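You operate a simulated robot arm through the tools that you are given. There is no shell and no other tool. Be economical: measure what you need, move in short steps, check, and stop when the job is done.

You are at the controls of a simulated robot arm. One attempt, no reset.

## Task
Power the storage down and move drive D2 to the spares drawer.
Fine: UNITS off, then STORE off, before you free its latch and pull; leave the latch free and shut the drawer, fingers out of the closing gap.

Only the result counts: the job must be done as asked and must still hold three seconds after the hand-in. Knocking over, shifting, dropping, spilling or breaking anything else fails it.

## Robot
A 7-joint arm with a two-finger parallel gripper, fixed in place. Base frame: the origin is at the foot of the arm, x ahead of it, y to its left, z up; the work surface is at about z = 592. Units: mm, rad, N and s.
With the tool pointing down near the work surface it reaches from about 160 to 640 mm from the base axis. Its first joint turns from -1.152 to 1.152 rad. Payload 1.57 kg.
The TCP is the grasp point between the finger pads, 30 mm short of the fingertips. In the tool frame z runs along the fingers and y along their closing line. Largest opening 110 mm; finger width 24, thickness 12; the body of the gripper, 48 by 112 mm, starts 78 mm behind the TCP.
Orientation is that of the tool frame in the base frame, as a unit quaternion [x, y, z, w]. With the fingers straight down and closing along the base's y, the tool's x points along the base's -x, its y along +y and its z along -z.

## Interface
- The arm moves only by the tool send_rows. Its arguments are lists of equal length, an entry for each row: "slide": the shift along the base's x, y, z in mm, a list of three; "rot": the turn, a rotation vector about the base's x, y, z in rad, a list of three; "fingers": the opening, from 0 (shut) to 1 (fully open). In form: {"slide": [[tx, ty, tz], ...], "rot": [[wx, wy, wz], ...], "fingers": [fingers, ...]}. A call has 1 to 20 rows; each row shifts and turns the commanded pose from where the row before left it. Rows are played at 5 a second. More than 50 mm and 0.15 rad between two rows, or a gripper value outside its range, and nothing of the call is played. A pose out of reach is approached as far as the arm can. The call stops where the force on the tool passes 40 N (or 10 N more than at its start, if that is more) or the arm is blocked; 0.2 s more then pass. Each finger travels about 108 mm/s and halts on what it meets, pressing with about 36 N; the grip force reading is that of the motor and also rises with nothing between the fingers. The clock runs only during rows and for 0.2 s after the last one: add rows that do not move to give the fingers time. The reply holds the time, the measured pose of the TCP, the force on the tool along the base axes, the opening and the grip force, in the units named above and with some noise, with the torque about the TCP (base axes, N m) and any sound that the robot's microphone picked up.
- Cameras (640 x 400 px; columns grow to the right, rows downward): "scene" is fixed at [140.2, -368.7, 1410]; the picture's right is [0.92, -0.39, 0.00], its down [-0.23, -0.54, -0.81] and it looks along [0.32, 0.75, -0.58] (base axes); focal length 301 px, centre (320, 200). "wrist" rides on the gripper at [70, 16, -141] in the tool frame; the picture's right is [-0.23, 0.97, 0.00], its down [-0.85, -0.20, -0.48] and it looks along [-0.47, -0.11, 0.88] (tool axes); focal length 222 px, centre (320, 200). There is no depth. A picture from a camera that has moved, and an enlarged one, comes with that camera's place and axes in the base frame and with its lens. The place of the scene camera against the robot may be out by one fixed shift of up to 18 mm in any direction.
- grab_frame(camera): a new picture of that camera. The clock stands still meanwhile.
- enlarge(camera, box): a new picture of the part [left, top, right, bottom] of that camera's present view, enlarged. The clock stands still meanwhile.
- close_job(): hands the job in; it is judged then, once.

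Work in short steps. Places have to be worked out from the pictures, the camera data and where the tool is seen: move nearer, look again, correct. Check each grasp and each placing, and mend what went wrong. You have 120 turns and 84 pictures in all, those below and enlarged ones among them. Open the gripper and draw the arm clear of the work before you hand the job in, unless the task says otherwise; then end with one line.

The tools are called after "Call:" as name(argument=value, ...) on one line, values as JSON. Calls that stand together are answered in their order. send_rows: Moves the arm, as the interface text tells. Its arguments: {"type":"object","properties":{"slide":{"type":"array"},"rot":{"type":"array"},"fingers":{"type":"array"}},"required":["slide","rot","fingers"]} The other tools are called the same way: grab_frame (camera) takes a picture; enlarge (camera, box) takes an enlarged picture of a part of a camera's view; close_job () hands the job in.

At the start:

```text
time_s: 0.0
tool_pos: [412.0, 4.2, 1155.9]
orientation: [0.001, 1.0, 0.0, 0.0]
force: [-0.7, -0.7, -0.2]
moment: [-0.02, 0.0, -0.04]
opening: 110.3
finger_force: 0.0
```

scene: 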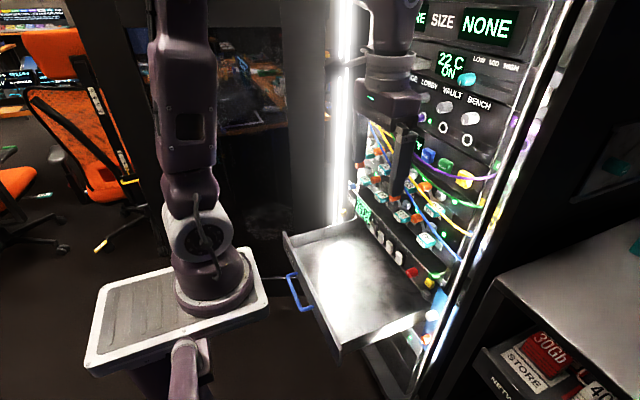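
wrist: 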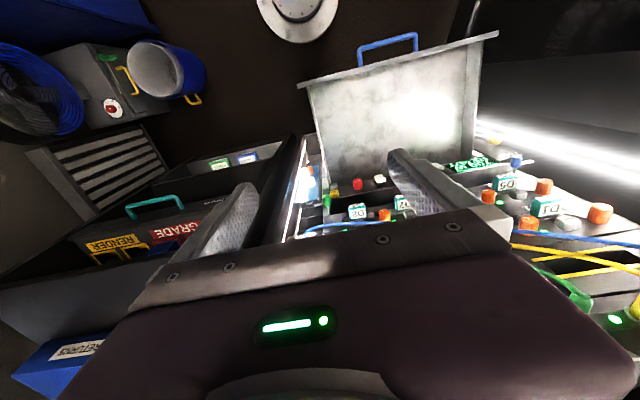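

The scene shows a rack in front of the arm with an open drawer below. I'll enlarge the rack views to read labels.

Call:
enlarge(camera="scene", box=[330, 100, 530, 225])

Call:
enlarge(camera="scene", box=[330, 170, 490, 270])

Call:
enlarge(camera="scene", box=[380, 0, 540, 100])

Call:
enlarge(camera="scene", box=[280, 200, 500, 400])

```text
3.20 times, centred on (430, 162) of scene
camera zoom: at [140.2, -368.7, 1410.0], right [0.92, -0.39, 0.0], down [-0.23, -0.54, -0.81], along [0.32, 0.75, -0.58], focal length 962 px, centre (-32, 320)
```

zoom: 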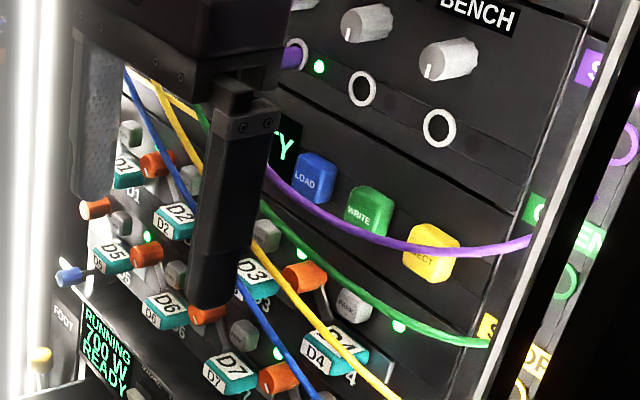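

```text
4.00 times, centred on (410, 220) of scene
camera zoom: at [140.2, -368.7, 1410.0], right [0.92, -0.39, 0.0], down [-0.23, -0.54, -0.81], along [0.32, 0.75, -0.58], focal length 1203 px, centre (-40, 120)
```

zoom: 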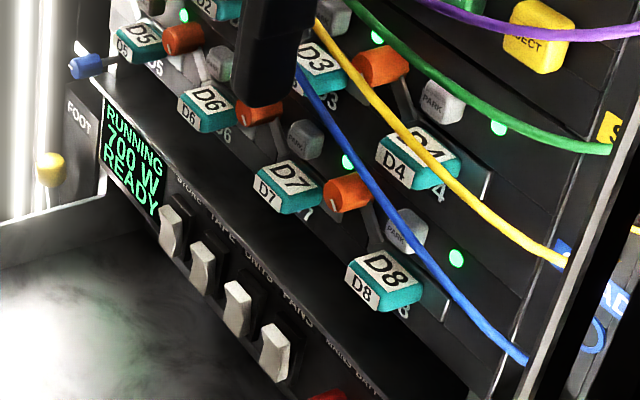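

```text
4.00 times, centred on (460, 50) of scene
camera zoom: at [140.2, -368.7, 1410.0], right [0.92, -0.39, 0.0], down [-0.23, -0.54, -0.81], along [0.32, 0.75, -0.58], focal length 1203 px, centre (-240, 800)
```

zoom: 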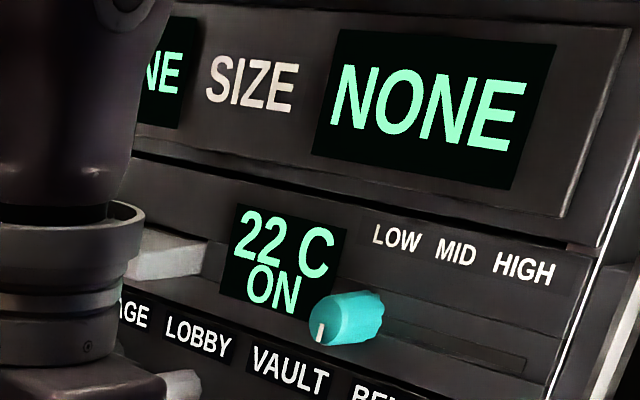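

```text
2.00 times, centred on (390, 300) of scene
camera zoom: at [140.2, -368.7, 1410.0], right [0.92, -0.39, 0.0], down [-0.23, -0.54, -0.81], along [0.32, 0.75, -0.58], focal length 602 px, centre (180, 0)
```

zoom: 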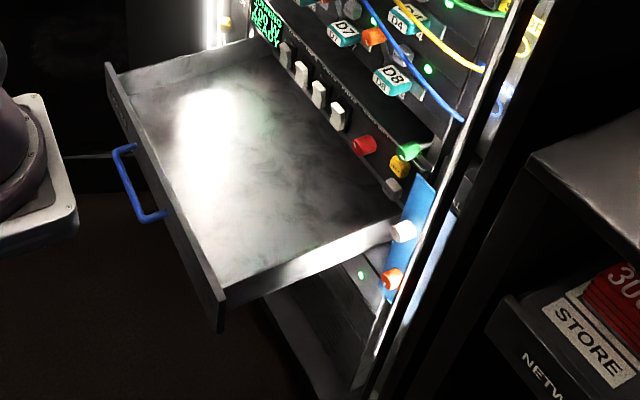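

The rack faces the robot. Drives sit at about x≈625, D1 near y≈360 and D8 near y≈45, with z about 860-970. I'll tilt the tool toward the rack so the wrist camera looks straight at the panel.

Call:
send_rows(slide=[[-20, 15, -10], [-20, 15, -10], [-20, 15, -10], [-20, 15, -10], [-20, 15, -10], [-20, 15, -10], [-20, 15, -10]], rot=[[0, -0.149, 0], [0, -0.149, 0], [0, -0.149, 0], [0, -0.149, 0], [0, -0.149, 0], [0, -0.149, 0], [0, -0.149, 0]], fingers=[1, 1, 1, 1, 1, 1, 1])

Call:
grab_frame(camera="wrist")

Call:
grab_frame(camera="scene")

```text
time_s: 1.6
tool_pos: [282.7, 126.6, 1117.5]
orientation: [0.02, 0.905, -0.002, 0.425]
force: [0.1, -0.4, -0.5]
moment: [0.05, 0.0, 0.0]
opening: 109.9
finger_force: 0.1
out of reach, approached as far as the arm can: row 5, 6, 7
```

```text
77 pictures are left
camera wrist: at [129.5, 147.0, 1155.4], right [0.18, 0.97, 0.19], down [0.17, -0.22, 0.96], along [0.97, -0.14, -0.21], focal length 222 px, centre (320, 200)
```

wrist: 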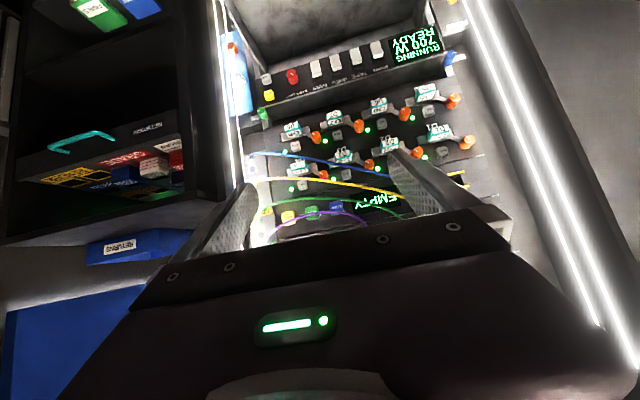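

```text
76 pictures are left
```

scene: 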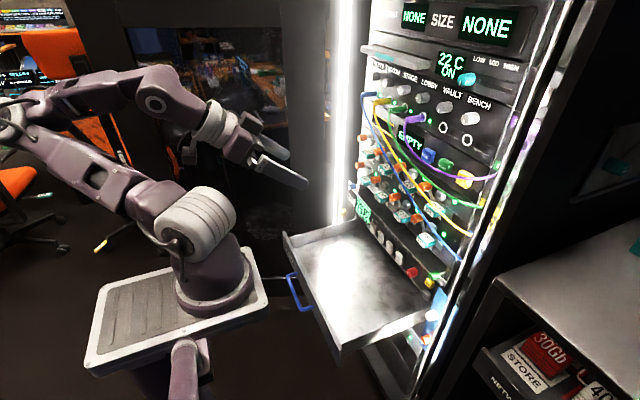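

Both views are now clear. The wrist picture is upside down. I'll enlarge the drives and switches.

Call:
enlarge(camera="wrist", box=[240, 20, 480, 170])

Call:
enlarge(camera="scene", box=[340, 120, 468, 200])

Call:
enlarge(camera="scene", box=[340, 190, 468, 270])

Call:
enlarge(camera="scene", box=[270, 210, 370, 350])

```text
2.67 times, centred on (360, 95) of wrist
camera zoom: at [129.5, 147.0, 1155.4], right [0.18, 0.97, 0.19], down [0.17, -0.22, 0.96], along [0.97, -0.14, -0.21], focal length 592 px, centre (213, 480)
```

zoom: 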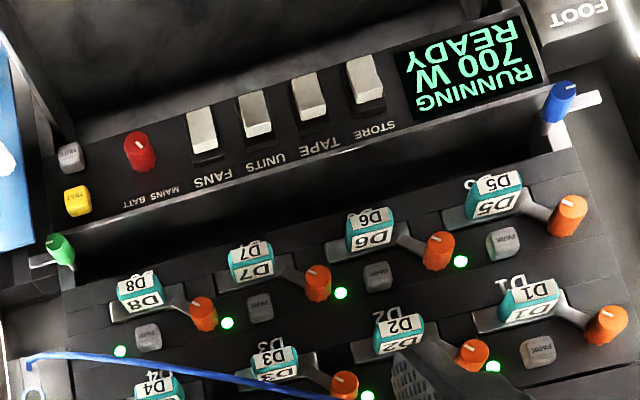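

```text
5.00 times, centred on (404, 160) of scene
camera zoom: at [140.2, -368.7, 1410.0], right [0.92, -0.39, 0.0], down [-0.23, -0.54, -0.81], along [0.32, 0.75, -0.58], focal length 1504 px, centre (-100, 400)
```

zoom: 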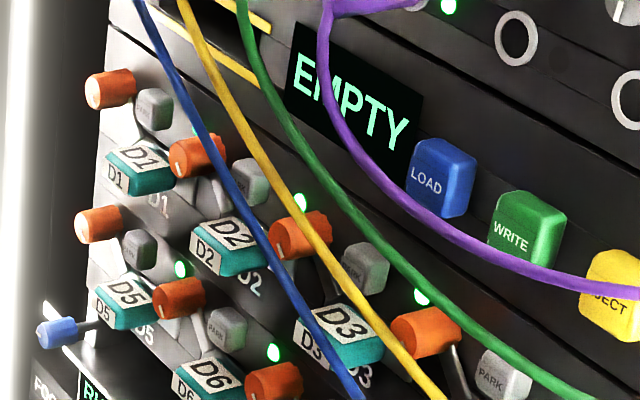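

```text
5.00 times, centred on (404, 230) of scene
camera zoom: at [140.2, -368.7, 1410.0], right [0.92, -0.39, 0.0], down [-0.23, -0.54, -0.81], along [0.32, 0.75, -0.58], focal length 1504 px, centre (-100, 50)
```

zoom: 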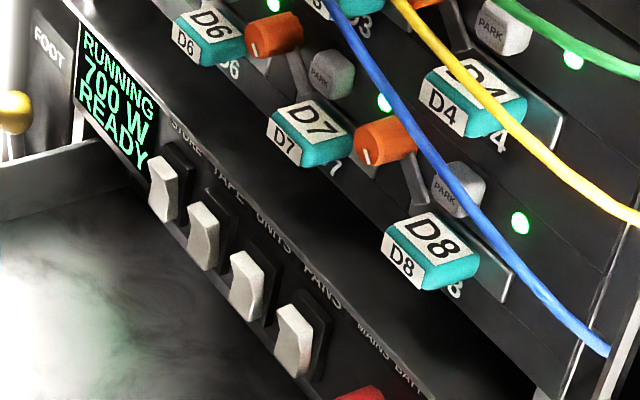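

```text
2.86 times, centred on (320, 280) of scene
camera zoom: at [140.2, -368.7, 1410.0], right [0.92, -0.39, 0.0], down [-0.23, -0.54, -0.81], along [0.32, 0.75, -0.58], focal length 859 px, centre (320, -29)
```

zoom: 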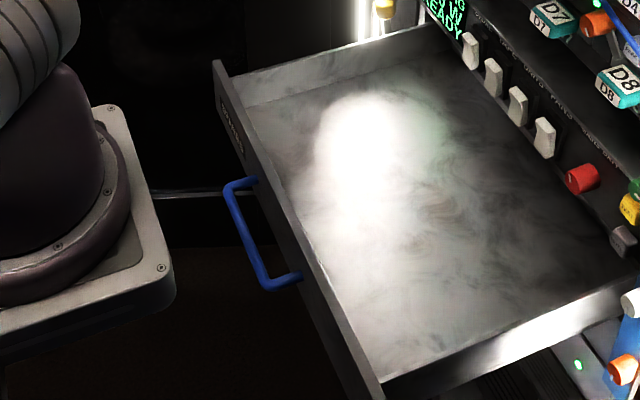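

Estimates: D2's handle is near (612, 252, 971). The UNITS paddle is near (616, 183, 722) and STORE near (616, 284, 722). I'll bring the camera down in front of the switch panel for a close look.

Call:
send_rows(slide=[[10, 0, -45], [10, 0, -45], [20, 0, -45], [25, 0, -45], [25, 0, -45], [25, 0, -45], [25, 0, -40], [20, 0, -35]], rot=[[0, 0, 0], [0, 0, 0], [0, 0, 0], [0, 0, 0], [0, 0, 0], [0, 0, 0], [0, 0, 0], [0, 0, 0]], fingers=[1, 1, 1, 1, 1, 1, 1, 1])

Call:
grab_frame(camera="wrist")

Call:
grab_frame(camera="scene")

```text
refused: row 4 steps farther than a row can; nothing moved
```

```text
71 pictures are left
camera wrist: at [129.5, 147.0, 1155.4], right [0.18, 0.97, 0.19], down [0.17, -0.22, 0.96], along [0.97, -0.14, -0.21], focal length 222 px, centre (320, 200)
```

wrist: 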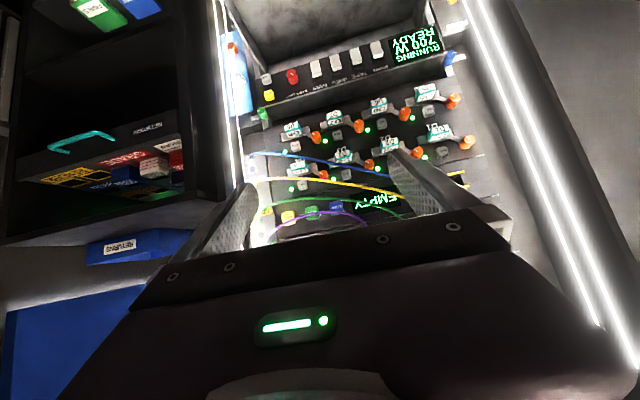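

```text
70 pictures are left
```

scene: 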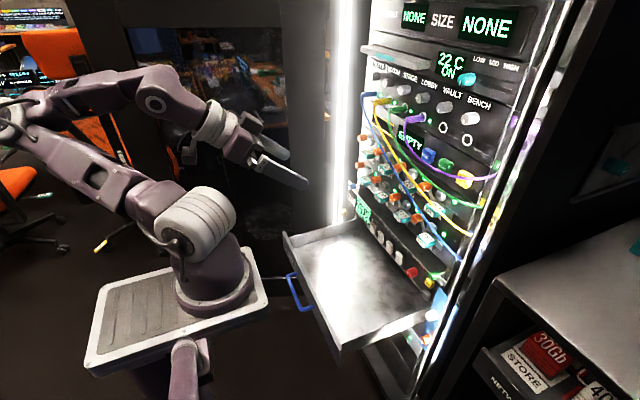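

Steps must stay under 50 mm in total, so nothing moved. I'll resend the approach with smaller steps.

Call:
send_rows(slide=[[10, 0, -40], [10, 0, -40], [20, 0, -40], [22, 0, -40], [22, 0, -40], [22, 0, -40], [22, 0, -40], [22, 0, -40], [20, 0, -30]], rot=[[0, 0, 0], [0, 0, 0], [0, 0, 0], [0, 0, 0], [0, 0, 0], [0, 0, 0], [0, 0, 0], [0, 0, 0], [0, 0, 0]], fingers=[1, 1, 1, 1, 1, 1, 1, 1, 1])

```text
time_s: 3.6
tool_pos: [361.4, 214.9, 878.3]
orientation: [0.02, 0.905, -0.003, 0.424]
force: [0.1, -0.5, -0.1]
moment: [0.01, -0.01, 0.01]
opening: 110.0
finger_force: 0.0
out of reach, approached as far as the arm can: row 1, 2, 3, 4, 5, 6, 7, 8, 9
```

The arm is being limited and has drifted to y=215. I'll look at its configuration.

Call:
grab_frame(camera="scene")

Call:
grab_frame(camera="wrist")

```text
69 pictures are left
```

scene: 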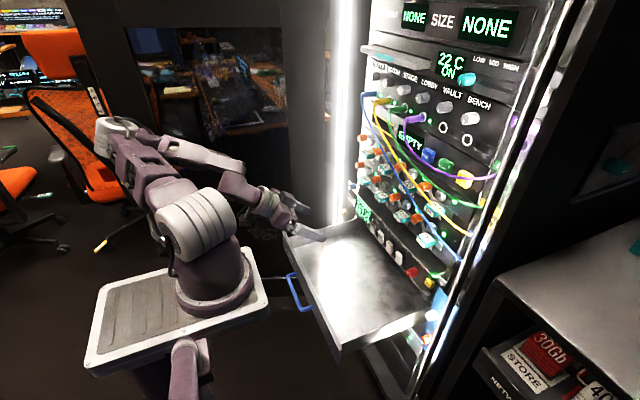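

```text
68 pictures are left
camera wrist: at [208.8, 236.5, 915.7], right [0.18, 0.97, 0.19], down [0.17, -0.22, 0.96], along [0.97, -0.14, -0.21], focal length 222 px, centre (320, 200)
```

wrist: 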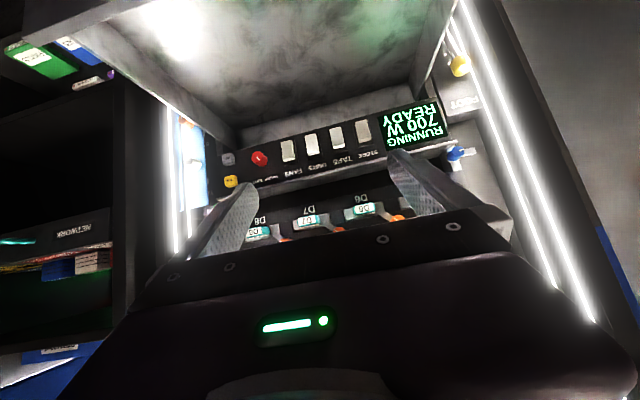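

The elbow is folded tightly this close in. I'll send a short forward move and see whether it settles.

Call:
send_rows(slide=[[20, 0, 0], [20, 0, 0], [0, 0, 0]], rot=[[0, 0, 0], [0, 0, 0], [0, 0, 0]], fingers=[1, 1, 1])

```text
time_s: 4.4
tool_pos: [373.5, 224.9, 892.4]
orientation: [0.02, 0.905, -0.003, 0.425]
force: [0.1, -0.4, -0.8]
moment: [-0.02, -0.02, 0.0]
opening: 110.0
finger_force: 0.2
out of reach, approached as far as the arm can: row 1, 2
```

It seems a wrist limit caps how far forward the tool can tilt when it's low and close. I'll ease the tilt a little while extending forward and down.

Call:
send_rows(slide=[[20, -10, -10], [20, -10, -20], [20, -10, -30], [20, -10, -30]], rot=[[0, 0.1, 0], [0, 0.1, 0], [0, 0.0, 0], [0, 0, 0]], fingers=[0, 0, 0, 0])

```text
time_s: 5.4
tool_pos: [334.0, 226.0, 853.4]
orientation: [0.019, 0.943, -0.004, 0.332]
force: [-0.3, -0.7, 0.4]
moment: [-0.03, 0.03, -0.02]
opening: 0.0
finger_force: 21.0
out of reach, approached as far as the arm can: row 1, 2, 3, 4
```

The wrist stayed put while the tool rotated, so other joints are at their limits from being too close in. I'll go back toward the start posture: untilt, rise and extend forward.

Call:
send_rows(slide=[[0, -20, 30], [0, -20, 30], [10, -20, 30], [20, -20, 30], [20, -20, 20]], rot=[[0, 0.13, 0], [0, 0.13, 0], [0, 0.13, 0], [0, 0.13, 0], [0, 0.13, 0]], fingers=[0, 0, 0, 0, 0])

```text
time_s: 6.6
tool_pos: [298.8, 136.5, 1073.5]
orientation: [0.02, 0.999, -0.008, 0.037]
force: [-0.8, -0.3, 0.2]
moment: [0.07, 0.07, 0.02]
opening: 0.0
finger_force: 21.5
out of reach, approached as far as the arm can: row 1, 2, 3, 4, 5
```

Call:
send_rows(slide=[[30, -10, 20], [30, -10, 20], [30, -10, 20], [30, -10, 10]], rot=[[0, 0, 0], [0, 0, 0], [0, 0, 0], [0, 0, 0]], fingers=[0, 0, 0, 0])

Call:
grab_frame(camera="scene")

```text
time_s: 7.6
tool_pos: [417.8, 98.9, 1144.5]
orientation: [0.017, 1.0, -0.011, 0.012]
force: [-0.3, -0.7, 0.2]
moment: [0.02, 0.02, -0.04]
opening: 0.0
finger_force: 21.2
```

```text
67 pictures are left
```

scene: 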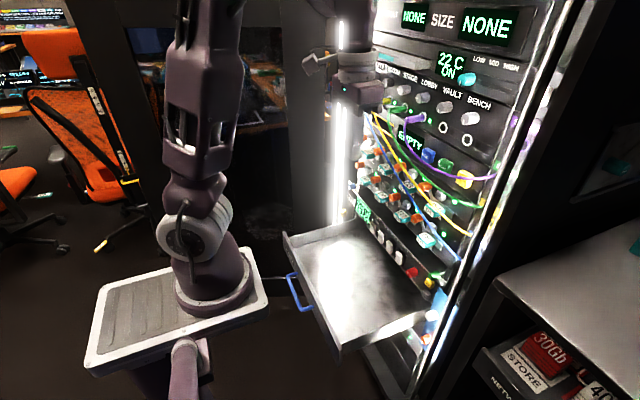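

The arm is free again. I'll descend with the tool vertical, and tilt only once it's low and extended.

Call:
send_rows(slide=[[0, 0, -45], [0, 0, -45], [0, 0, -45], [0, 0, -45], [0, 0, -45], [0, 0, -45]], rot=[[0, 0, 0], [0, 0, 0], [0, 0, 0], [0, 0, 0], [0, 0, 0], [0, 0, 0]], fingers=[0, 0, 0, 0, 0, 0])

Call:
send_rows(slide=[[10, 0, -10], [10, 0, -10], [10, 0, -10], [10, 0, -10], [0, 0, -10], [0, 0, -10]], rot=[[0, -0.14, 0], [0, -0.14, 0], [0, -0.14, 0], [0, -0.14, 0], [0, -0.14, 0], [0, -0.14, 0]], fingers=[0, 0, 0, 0, 0, 0])

Call:
grab_frame(camera="wrist")

```text
time_s: 9.0
tool_pos: [419.7, 97.7, 873.3]
orientation: [0.017, 1.0, -0.011, 0.014]
force: [-0.2, -1.1, -0.5]
moment: [0.01, 0.0, 0.0]
opening: 0.0
finger_force: 21.0
```

```text
time_s: 10.4
tool_pos: [458.5, 97.1, 814.7]
orientation: [0.02, 0.907, -0.003, 0.421]
force: [0.7, 0.3, 0.1]
moment: [0.01, -0.01, 0.0]
opening: 0.1
finger_force: 21.1
```

```text
66 pictures are left
camera wrist: at [307.0, 118.4, 853.0], right [0.18, 0.97, 0.18], down [0.18, -0.22, 0.96], along [0.97, -0.14, -0.21], focal length 222 px, centre (320, 200)
```

wrist: 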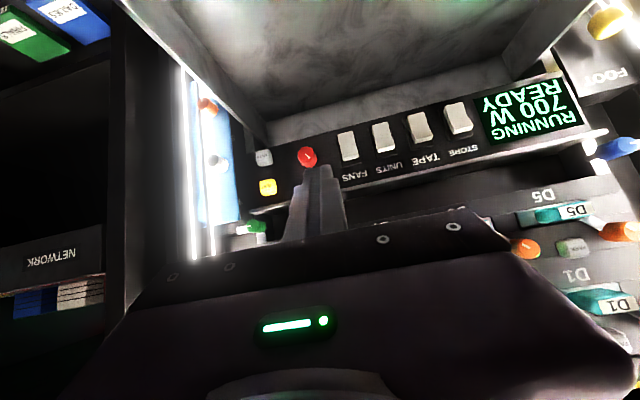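

Works well: no reach problems here. Next, a zoom on the switches.

Call:
enlarge(camera="wrist", box=[320, 80, 496, 190])

Call:
enlarge(camera="scene", box=[352, 204, 432, 254])

```text
3.64 times, centred on (408, 135) of wrist
camera zoom: at [307.0, 118.4, 853.0], right [0.18, 0.97, 0.18], down [0.18, -0.22, 0.96], along [0.97, -0.14, -0.21], focal length 808 px, centre (0, 436)
```

zoom: 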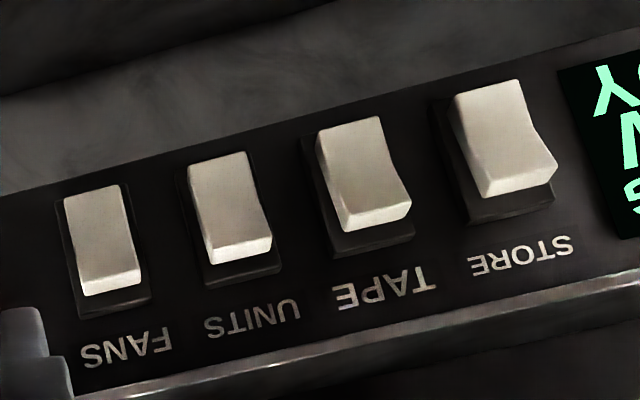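

```text
8.00 times, centred on (392, 229) of scene
camera zoom: at [140.2, -368.7, 1410.0], right [0.92, -0.39, 0.0], down [-0.23, -0.54, -0.81], along [0.32, 0.75, -0.58], focal length 2406 px, centre (-256, -32)
```

zoom: 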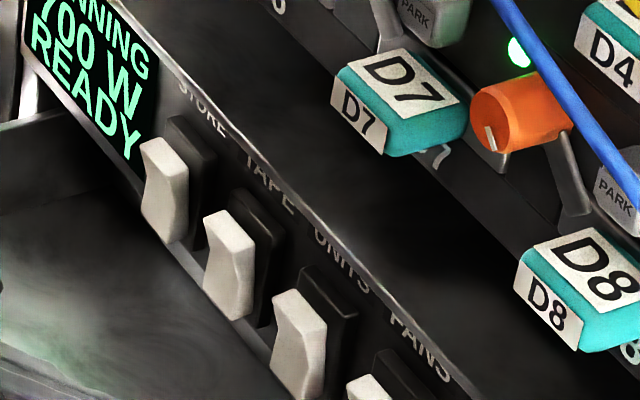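

The rockers' top ends stick out, so the ON state is top out and pressing the top should switch off. I judge UNITS' top end to be at about (615–630, 181, 728). I'll bring the closed fingertips in front of it.

Call:
send_rows(slide=[[20, 21, -20], [20, 21, -20], [20, 21, -20], [20, 21, -20]], rot=[[0, 0, 0], [0, 0, 0], [0, 0, 0], [0, 0, 0]], fingers=[0, 0, 0, 0])

Call:
enlarge(camera="wrist", box=[200, 60, 440, 210])

Call:
enlarge(camera="scene", box=[330, 180, 458, 260])

```text
time_s: 11.4
tool_pos: [538.0, 179.9, 734.5]
orientation: [0.019, 0.908, -0.002, 0.419]
force: [0.0, 0.5, 0.1]
moment: [0.03, 0.02, 0.04]
opening: 0.0
finger_force: 21.2
```

```text
2.67 times, centred on (320, 135) of wrist
camera zoom: at [386.1, 202.2, 773.6], right [0.18, 0.97, 0.18], down [0.18, -0.22, 0.96], along [0.97, -0.14, -0.22], focal length 592 px, centre (320, 373)
```

zoom: 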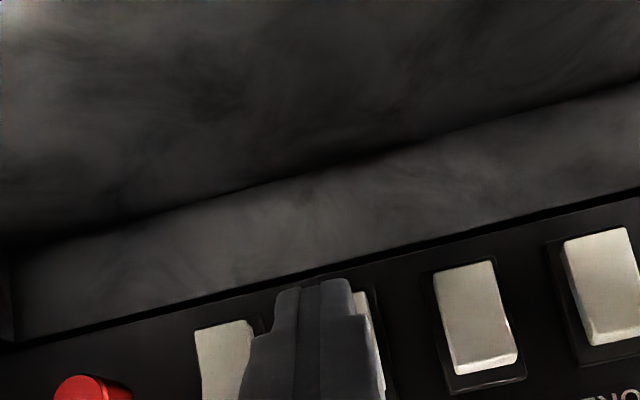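

```text
5.00 times, centred on (394, 220) of scene
camera zoom: at [140.2, -368.7, 1410.0], right [0.92, -0.39, 0.0], down [-0.23, -0.54, -0.81], along [0.32, 0.75, -0.58], focal length 1504 px, centre (-50, 100)
```

zoom: 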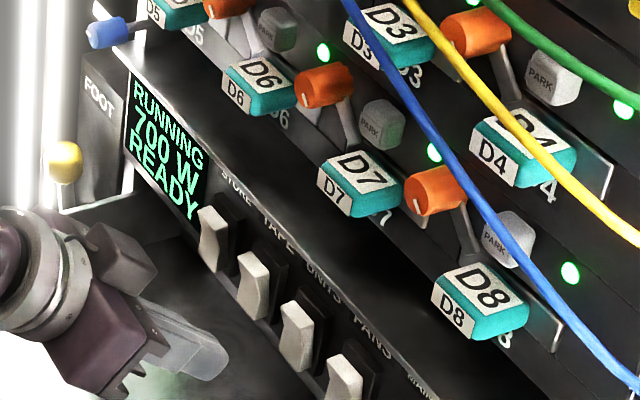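

Projecting the known fingertip into the scene picture matches within about 3 mm, so the calibration is good. UNITS is near y=184, z 687–740. I'll align with its upper part and push gently along +x.

Call:
send_rows(slide=[[10, 4, 6], [20, 0, 0], [5, 0, 0], [5, 0, 0], [4, 0, 0], [4, 0, 0], [4, 0, 0], [4, 0, 0], [4, 0, 0]], rot=[[0, 0, 0], [0, 0, 0], [0, 0, 0], [0, 0, 0], [0, 0, 0], [0, 0, 0], [0, 0, 0], [0, 0, 0], [0, 0, 0]], fingers=[0, 0, 0, 0, 0, 0, 0, 0, 0])

Call:
enlarge(camera="scene", box=[330, 180, 458, 260])

```text
time_s: 13.1
tool_pos: [589.3, 186.1, 738.4]
orientation: [0.022, 0.91, -0.004, 0.414]
force: [-10.0, 0.4, 5.7]
moment: [0.07, -0.07, 0.02]
opening: 0.1
finger_force: 21.7
stopped in row 8: the force on the tool passed its limit at 49 N (the readings are from after the stop); the commanded pose is now the measured one
```

```text
5.00 times, centred on (394, 220) of scene
camera zoom: at [139.9, -368.7, 1410.1], right [0.92, -0.39, 0.0], down [-0.23, -0.54, -0.81], along [0.32, 0.75, -0.58], focal length 1504 px, centre (-50, 100)
```

zoom: 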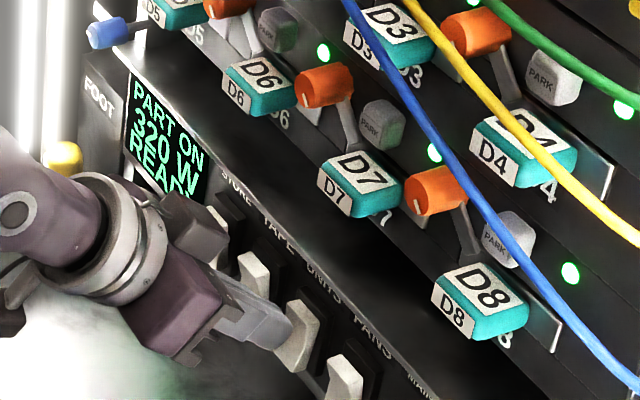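

The display now reads "PART ON 320 W", so UNITS is flipped. I'll back off and go to STORE (y≈285), keeping clear of TAPE.

Call:
send_rows(slide=[[-20, 0, 0], [-25, 0, 0], [0, 25, 0], [0, 25, 0], [0, 25, 0], [0, 24, 0]], rot=[[0, 0, 0], [0, 0, 0], [0, 0, 0], [0, 0, 0], [0, 0, 0], [0, 0, 0]], fingers=[0, 0, 0, 0, 0, 0])

Call:
enlarge(camera="scene", box=[330, 180, 458, 260])

Call:
enlarge(camera="wrist", box=[200, 60, 440, 210])

```text
time_s: 14.5
tool_pos: [544.3, 284.9, 739.1]
orientation: [0.02, 0.909, -0.003, 0.415]
force: [0.0, 0.9, -0.1]
moment: [0.02, 0.0, 0.01]
opening: 0.2
finger_force: 21.5
```

```text
5.00 times, centred on (394, 220) of scene
camera zoom: at [140.2, -368.7, 1410.0], right [0.92, -0.39, 0.0], down [-0.23, -0.54, -0.81], along [0.32, 0.75, -0.58], focal length 1504 px, centre (-50, 100)
```

zoom: 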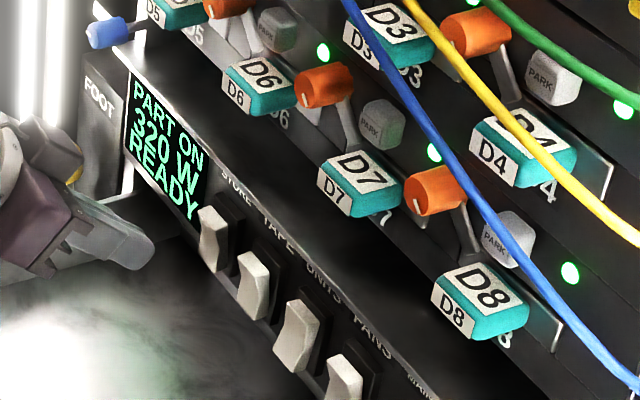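

```text
2.67 times, centred on (320, 135) of wrist
camera zoom: at [391.9, 306.9, 779.0], right [0.19, 0.96, 0.18], down [0.19, -0.22, 0.96], along [0.96, -0.15, -0.22], focal length 592 px, centre (320, 373)
```

zoom: 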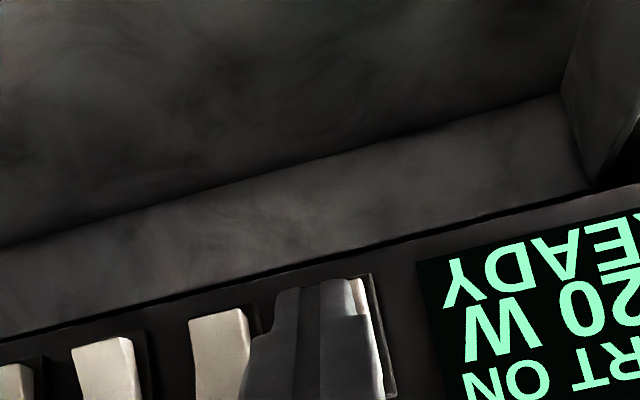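

UNITS is clearly tipped now, and the tip lines up with STORE as it did with UNITS. I'll push STORE.

Call:
send_rows(slide=[[20, 0, 0], [10, 0, 0], [4, 0, 0], [4, 0, 0], [4, 0, 0], [4, 0, 0], [4, 0, 0]], rot=[[0, 0, 0], [0, 0, 0], [0, 0, 0], [0, 0, 0], [0, 0, 0], [0, 0, 0], [0, 0, 0]], fingers=[0, 0, 0, 0, 0, 0, 0])

Call:
send_rows(slide=[[-20, 0, 0], [-25, 0, 0], [-25, 0, 0]], rot=[[0, 0, 0], [0, 0, 0], [0, 0, 0]], fingers=[0, 0, 0])

Call:
enlarge(camera="scene", box=[330, 180, 458, 260])

```text
time_s: 16.1
tool_pos: [588.3, 286.6, 737.7]
orientation: [0.021, 0.911, -0.003, 0.412]
force: [-8.6, -0.9, 3.7]
moment: [0.02, -0.03, 0.0]
opening: 0.0
finger_force: 21.9
stopped in row 7: the force on the tool passed its limit at 48 N (the readings are from after the stop); the commanded pose is now the measured one
```

```text
time_s: 16.9
tool_pos: [518.8, 284.0, 736.0]
orientation: [0.02, 0.911, -0.002, 0.413]
force: [-1.3, -0.4, -0.8]
moment: [-0.02, -0.01, -0.02]
opening: 0.0
finger_force: 21.3
```

```text
5.00 times, centred on (394, 220) of scene
camera zoom: at [140.2, -368.7, 1410.0], right [0.92, -0.39, 0.0], down [-0.23, -0.54, -0.81], along [0.32, 0.75, -0.58], focal length 1504 px, centre (-50, 100)
```

zoom: 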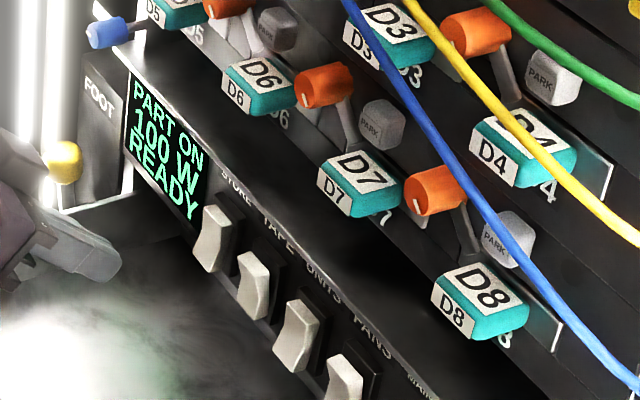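

The display shows 100 W, so STORE is off. Next I'll retreat and rise to view D2 closely.

Call:
send_rows(slide=[[-30, -10, 25], [-30, -15, 30], [-10, -15, 35], [0, -15, 35], [0, -15, 35], [0, -10, 35], [0, 0, 20]], rot=[[0, 0, 0], [0, 0, 0], [0, 0, 0], [0, 0, 0], [0, 0, 0], [0, 0, 0], [0, 0, 0]], fingers=[0, 0, 0, 0, 0, 0, 0])

Call:
grab_frame(camera="wrist")

```text
time_s: 18.5
tool_pos: [449.1, 206.7, 952.8]
orientation: [0.021, 0.911, -0.002, 0.412]
force: [-0.1, -0.9, 0.7]
moment: [0.01, 0.01, 0.02]
opening: 0.3
finger_force: 21.3
```

```text
57 pictures are left
camera wrist: at [297.1, 227.0, 994.3], right [0.19, 0.96, 0.18], down [0.2, -0.22, 0.96], along [0.96, -0.15, -0.23], focal length 222 px, centre (320, 200)
```

wrist: 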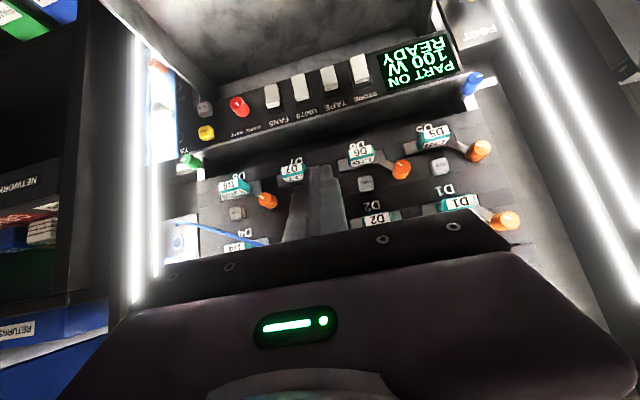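

All drive LEDs are now off. D2 is hidden below the frame, so I'll raise the hand and tilt a little more.

Call:
send_rows(slide=[[0, -5, 30], [0, -5, 30], [0, -5, 30], [0, -5, 20]], rot=[[0, -0.08, 0], [0, -0.08, 0], [0, -0.08, 0], [0, -0.06, 0]], fingers=[0, 0, 0, 0])

Call:
grab_frame(camera="wrist")

Call:
enlarge(camera="scene", box=[340, 80, 500, 180])

```text
time_s: 19.5
tool_pos: [447.5, 185.7, 1062.1]
orientation: [0.021, 0.839, 0.0, 0.544]
force: [0.7, 0.2, 0.7]
moment: [-0.01, 0.04, -0.01]
opening: 0.0
finger_force: 21.6
```

```text
56 pictures are left
camera wrist: at [291.3, 207.3, 1057.2], right [0.13, 0.96, 0.23], down [-0.1, -0.22, 0.97], along [0.99, -0.15, 0.06], focal length 222 px, centre (320, 200)
```

wrist: 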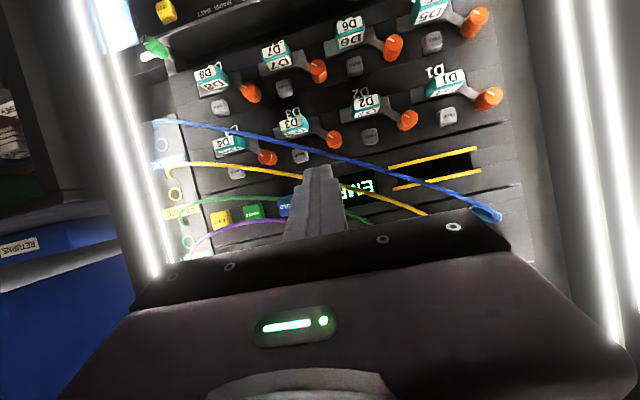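

```text
4.00 times, centred on (420, 130) of scene
camera zoom: at [140.2, -368.7, 1410.0], right [0.92, -0.39, 0.0], down [-0.23, -0.54, -0.81], along [0.32, 0.75, -0.58], focal length 1203 px, centre (-80, 480)
```

zoom: 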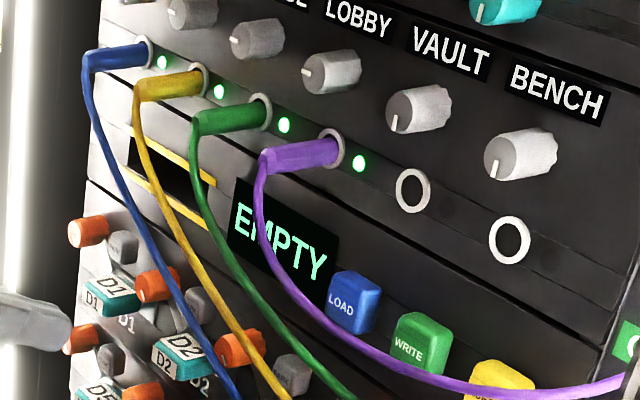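

The view is good. The blue cable hangs at about x=573, roughly 60–90 mm above D2's level, and D2's lever knob sits at about (614, 300, 1000–1015). I'll enlarge for precision before approaching.

Call:
enlarge(camera="wrist", box=[320, 60, 512, 180])

Call:
enlarge(camera="scene", box=[350, 130, 414, 170])

```text
3.33 times, centred on (416, 120) of wrist
camera zoom: at [291.3, 207.3, 1057.2], right [0.13, 0.96, 0.23], down [-0.1, -0.22, 0.97], along [0.99, -0.15, 0.06], focal length 740 px, centre (0, 467)
```

zoom: 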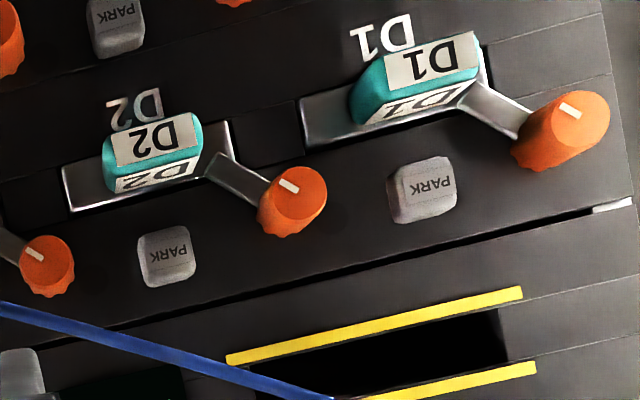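

```text
10.00 times, centred on (382, 150) of scene
camera zoom: at [140.2, -368.7, 1410.0], right [0.92, -0.39, 0.0], down [-0.23, -0.54, -0.81], along [0.32, 0.75, -0.58], focal length 3007 px, centre (-300, 700)
```

zoom: 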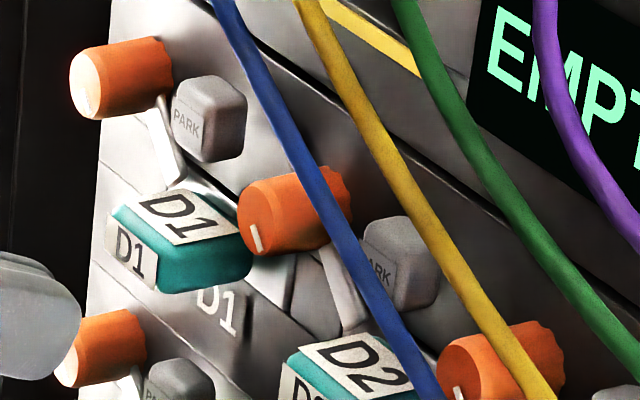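

Geometry: each orange knob is the pivot of a latch arm whose tip overlaps the drive plate. D2's knob face is near (600, 300, 1004) and its handle face near (600, 252, 969). I'll bring the tool level in front of the knob with the fingers part open.

Call:
send_rows(slide=[[5, 19, -9], [5, 19, -9], [5, 19, -10], [5, 19, -10], [5, 19, -10], [5, 19, -10]], rot=[[0, -0.07, 0], [0, -0.07, 0], [0, -0.07, 0], [0, -0.07, 0], [0, -0.07, 0], [0, -0.06, 0]], fingers=[0.55, 0.55, 0.55, 0.55, 0.55, 0.55])

Call:
grab_frame(camera="wrist")

Call:
enlarge(camera="scene", box=[310, 110, 438, 190])

```text
time_s: 20.9
tool_pos: [479.9, 298.9, 1003.5]
orientation: [0.02, 0.711, 0.005, 0.703]
force: [0.7, -1.1, -0.3]
moment: [-0.02, 0.01, 0.03]
opening: 60.4
finger_force: 0.1
```

```text
52 pictures are left
camera wrist: at [337.2, 321.1, 936.8], right [0.03, 0.96, 0.26], down [-0.47, -0.22, 0.85], along [0.88, -0.15, 0.45], focal length 222 px, centre (320, 200)
```

wrist: 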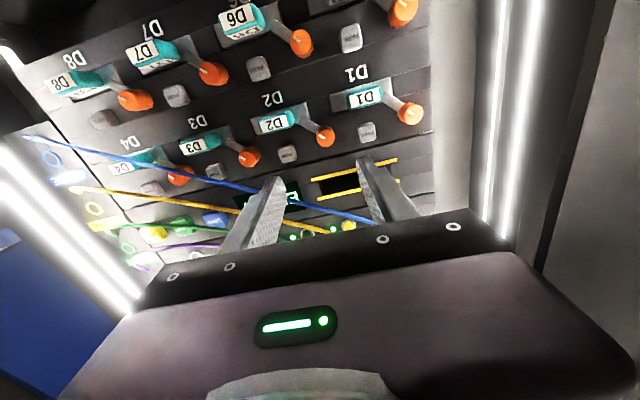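

```text
5.00 times, centred on (374, 150) of scene
camera zoom: at [140.2, -368.7, 1410.0], right [0.92, -0.39, 0.0], down [-0.23, -0.54, -0.81], along [0.32, 0.75, -0.58], focal length 1504 px, centre (50, 450)
```

zoom: 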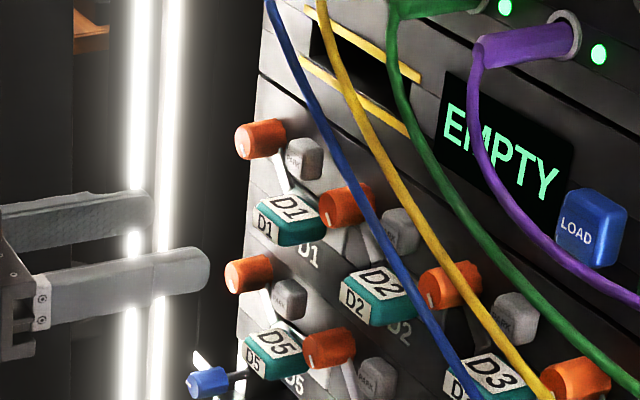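

Level pose reached accurately. I'll zoom the wrist view to refine the knob position from this lower viewpoint.

Call:
enlarge(camera="wrist", box=[240, 70, 432, 190])

```text
3.33 times, centred on (336, 130) of wrist
camera zoom: at [337.2, 321.1, 936.8], right [0.03, 0.96, 0.26], down [-0.47, -0.22, 0.85], along [0.88, -0.15, 0.45], focal length 740 px, centre (267, 433)
```

zoom: 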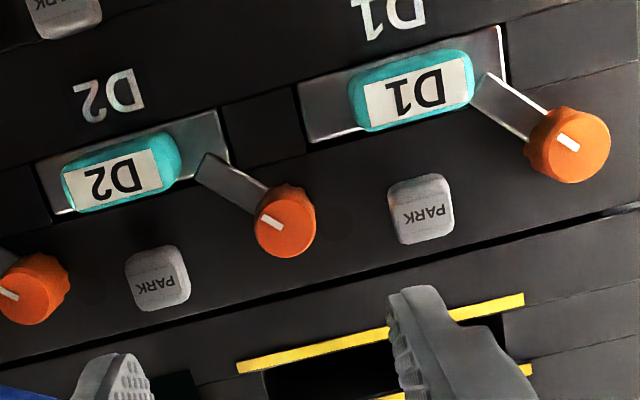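

Two wrist views agree: the knob face is at (614, 304, 997) and D2's handle face at (603, 254, 965). I'll advance with the fingers straddling the knob and stop for a check.

Call:
send_rows(slide=[[30, 3, -3], [30, 3, -3], [25, 0, 0], [15, 0, 0], [8, 0, 0], [8, 0, 0]], rot=[[0, 0, 0], [0, 0, 0], [0, 0, 0], [0, 0, 0], [0, 0, 0], [0, 0, 0]], fingers=[0.42, 0.42, 0.42, 0.42, 0.42, 0.42])

Call:
grab_frame(camera="wrist")

Call:
enlarge(camera="scene", box=[330, 120, 426, 180])

```text
time_s: 22.3
tool_pos: [596.1, 305.3, 997.7]
orientation: [0.02, 0.711, 0.004, 0.703]
force: [0.2, -0.3, 0.0]
moment: [-0.01, 0.02, 0.02]
opening: 46.2
finger_force: 0.1
```

```text
49 pictures are left
camera wrist: at [453.6, 327.5, 930.8], right [0.02, 0.96, 0.26], down [-0.47, -0.22, 0.85], along [0.88, -0.14, 0.45], focal length 222 px, centre (320, 200)
```

wrist: 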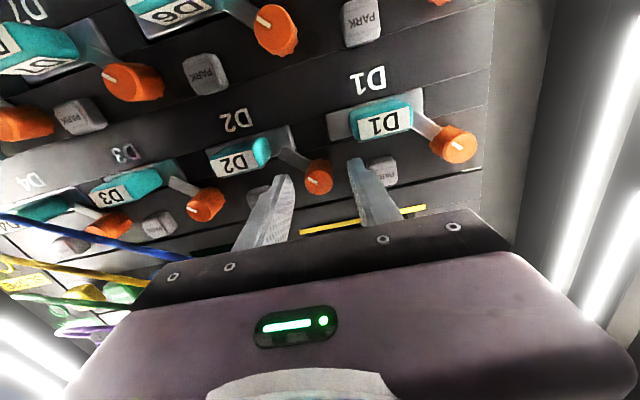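

```text
6.67 times, centred on (378, 150) of scene
camera zoom: at [140.2, -368.7, 1410.0], right [0.92, -0.39, 0.0], down [-0.23, -0.54, -0.81], along [0.32, 0.75, -0.58], focal length 2005 px, centre (-67, 533)
```

zoom: 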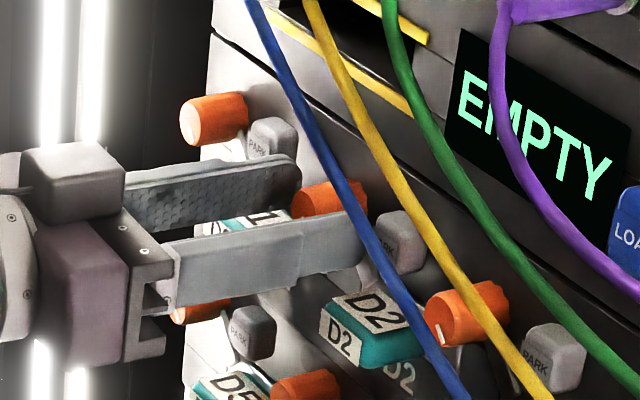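

The knob lies between the fingertips. I'll close on it.

Call:
send_rows(slide=[[3, 0, 0], [0, 0, 0], [0, 0, 0]], rot=[[0, 0, 0], [0, 0, 0], [0, 0, 0]], fingers=[0.42, 0.0, 0.0])

Call:
enlarge(camera="wrist", box=[200, 110, 424, 250])

```text
time_s: 23.1
tool_pos: [598.4, 305.0, 996.9]
orientation: [0.02, 0.711, 0.005, 0.703]
force: [-1.0, -2.6, -0.8]
moment: [-0.08, -0.08, 0.54]
opening: 22.4
finger_force: 35.4
```

```text
2.86 times, centred on (312, 180) of wrist
camera zoom: at [456.5, 326.9, 930.5], right [0.03, 0.96, 0.26], down [-0.47, -0.22, 0.85], along [0.88, -0.15, 0.45], focal length 635 px, centre (343, 257)
```

zoom: 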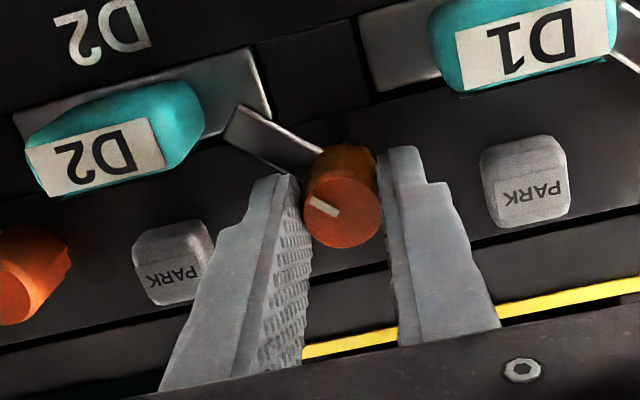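

The grip is solid at 22 mm. I'll twist a little about x and watch torque to find the free direction.

Call:
send_rows(slide=[[0, 0, 0], [0, 0, 0], [0, 0, 0]], rot=[[0.1, 0, 0], [0.1, 0, 0], [0.1, 0, 0]], fingers=[0, 0, 0])

Call:
enlarge(camera="wrist", box=[200, 110, 424, 250])

```text
time_s: 23.9
tool_pos: [599.0, 304.4, 998.1]
orientation: [0.125, 0.702, 0.111, 0.692]
force: [-0.5, -3.5, 0.0]
moment: [-0.24, -0.08, 0.48]
opening: 22.8
finger_force: 35.0
```

```text
2.86 times, centred on (312, 180) of wrist
camera zoom: at [456.4, 345.8, 940.3], right [0.03, 0.84, 0.54], down [-0.47, -0.46, 0.75], along [0.88, -0.27, 0.39], focal length 635 px, centre (343, 257)
```

zoom: 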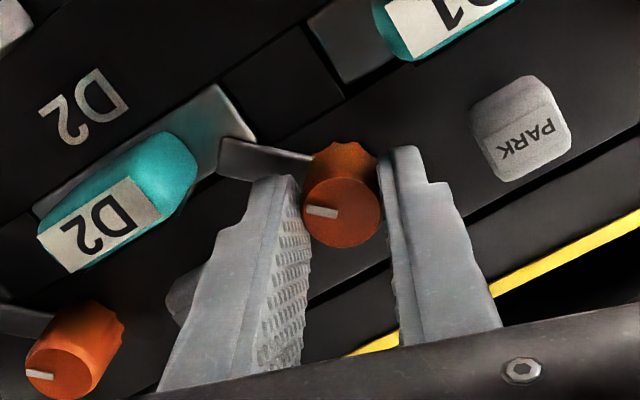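

Relative to the panel, the arm didn't move and the fingers slipped, so that direction is blocked. I'll go back and turn the other way.

Call:
send_rows(slide=[[0, 0, 0], [0, 0, 0], [0, 0, 0], [0, 0, 0], [0, 0, 0], [0, 0, 0], [0, 0, 0]], rot=[[-0.1, 0, 0], [-0.1, 0, 0], [-0.1, 0, 0], [-0.1, 0, 0], [-0.1, 0, 0], [-0.1, 0, 0], [-0.1, 0, 0]], fingers=[0, 0, 0, 0, 0, 0, 0])

Call:
enlarge(camera="wrist", box=[200, 110, 424, 250])

```text
time_s: 25.5
tool_pos: [598.5, 304.8, 997.6]
orientation: [-0.12, 0.698, -0.138, 0.693]
force: [12.2, -0.6, -1.0]
moment: [0.01, 0.8, 0.32]
opening: 22.8
finger_force: 35.4
```

```text
2.86 times, centred on (312, 180) of wrist
camera zoom: at [456.3, 299.0, 927.3], right [0.02, 0.99, -0.14], down [-0.47, 0.13, 0.87], along [0.88, 0.04, 0.47], focal length 635 px, centre (343, 257)
```

zoom: 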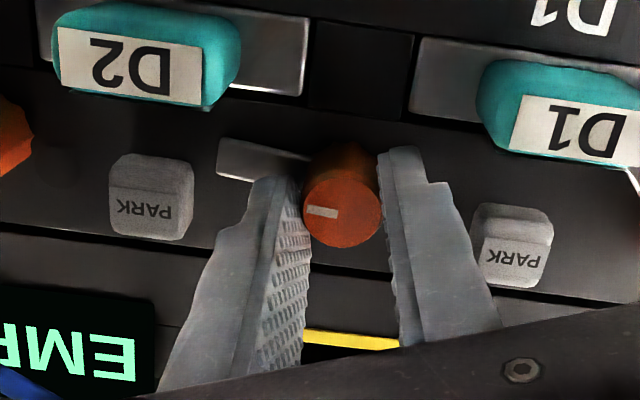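

The arm turned with the knob and is off the plate, about horizontal. I'll continue to find its end stop so it's fully free.

Call:
send_rows(slide=[[0, 0, 0], [0, 0, 0], [0, 0, 0], [0, 0, 0], [0, 0, 0]], rot=[[-0.1, 0, 0], [-0.1, 0, 0], [-0.1, 0, 0], [-0.1, 0, 0], [-0.1, 0, 0]], fingers=[0, 0, 0, 0, 0])

Call:
grab_frame(camera="wrist")

```text
time_s: 26.7
tool_pos: [598.9, 304.4, 996.9]
orientation: [-0.288, 0.642, -0.307, 0.641]
force: [18.7, 2.1, -6.8]
moment: [0.04, 0.58, 0.39]
opening: 22.9
finger_force: 35.2
```

```text
44 pictures are left
camera wrist: at [456.2, 266.0, 938.7], right [0.02, 0.8, -0.6], down [-0.47, 0.53, 0.7], along [0.88, 0.26, 0.39], focal length 222 px, centre (320, 200)
```

wrist: 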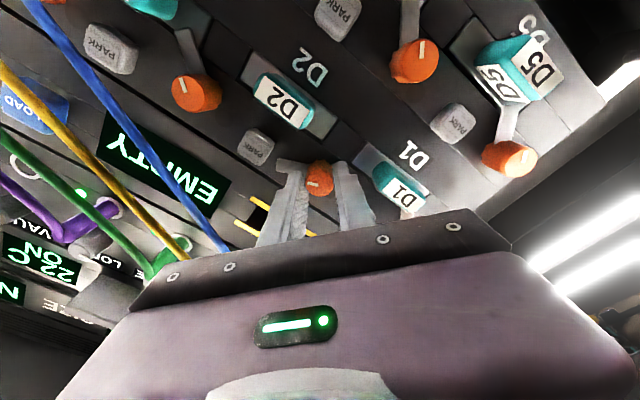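

It still turns freely with low torque. I'll turn a bit more toward its end stop.

Call:
send_rows(slide=[[0, 0, 0], [0, 0, 0], [0, 0, 0], [0, 0, 0], [0, 0, 0]], rot=[[-0.1, 0, 0], [-0.1, 0, 0], [-0.1, 0, 0], [-0.1, 0, 0], [-0.1, 0, 0]], fingers=[0, 0, 0, 0, 0])

Call:
enlarge(camera="wrist", box=[200, 110, 424, 250])

```text
time_s: 27.9
tool_pos: [597.4, 305.9, 998.0]
orientation: [-0.438, 0.546, -0.455, 0.551]
force: [6.8, 4.7, -10.3]
moment: [0.23, 0.72, 0.15]
opening: 22.8
finger_force: 35.5
```

```text
2.86 times, centred on (312, 180) of wrist
camera zoom: at [455.5, 242.9, 964.6], right [0.02, 0.42, -0.91], down [-0.47, 0.8, 0.36], along [0.88, 0.42, 0.22], focal length 635 px, centre (343, 257)
```

zoom: 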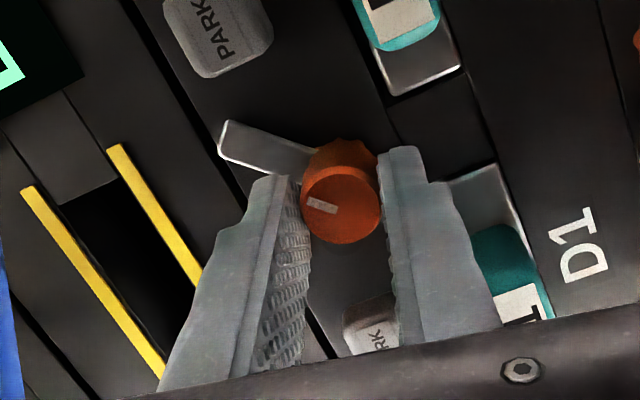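

Torque rose to 0.23 N·m and the fingers began slipping, so it's at the open stop, about 75° turned. I'll release, retract straight back and check.

Call:
send_rows(slide=[[0, 0, 0], [0, 0, 0], [-15, 0, 0], [-30, 0, 0], [-40, 0, 0]], rot=[[0, 0, 0], [0, 0, 0], [0, 0, 0], [0, 0, 0], [0, 0, 0]], fingers=[0.36, 0.36, 0.36, 0.36, 0.36])

Call:
enlarge(camera="wrist", box=[200, 60, 440, 210])

Call:
enlarge(camera="scene", box=[330, 120, 426, 180])

```text
time_s: 29.1
tool_pos: [512.4, 306.0, 998.6]
orientation: [-0.436, 0.547, -0.455, 0.551]
force: [0.5, 0.3, -0.3]
moment: [0.0, 0.01, -0.05]
opening: 39.6
finger_force: 0.1
```

```text
2.67 times, centred on (320, 135) of wrist
camera zoom: at [370.8, 242.7, 965.6], right [0.03, 0.42, -0.91], down [-0.47, 0.8, 0.36], along [0.88, 0.42, 0.22], focal length 592 px, centre (320, 373)
```

zoom: 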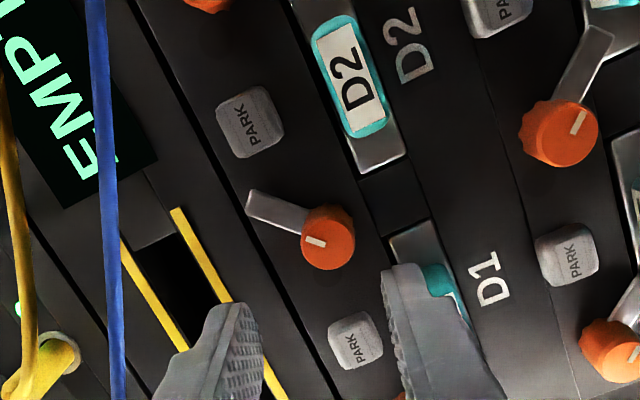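

```text
6.67 times, centred on (378, 150) of scene
camera zoom: at [140.2, -368.7, 1410.0], right [0.92, -0.39, 0.0], down [-0.23, -0.54, -0.81], along [0.32, 0.75, -0.58], focal length 2005 px, centre (-67, 533)
```

zoom: 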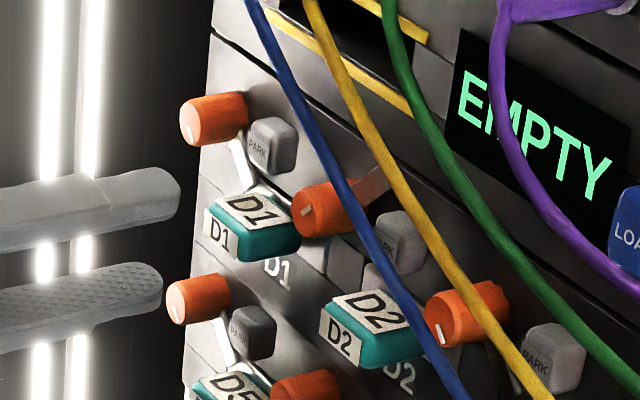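

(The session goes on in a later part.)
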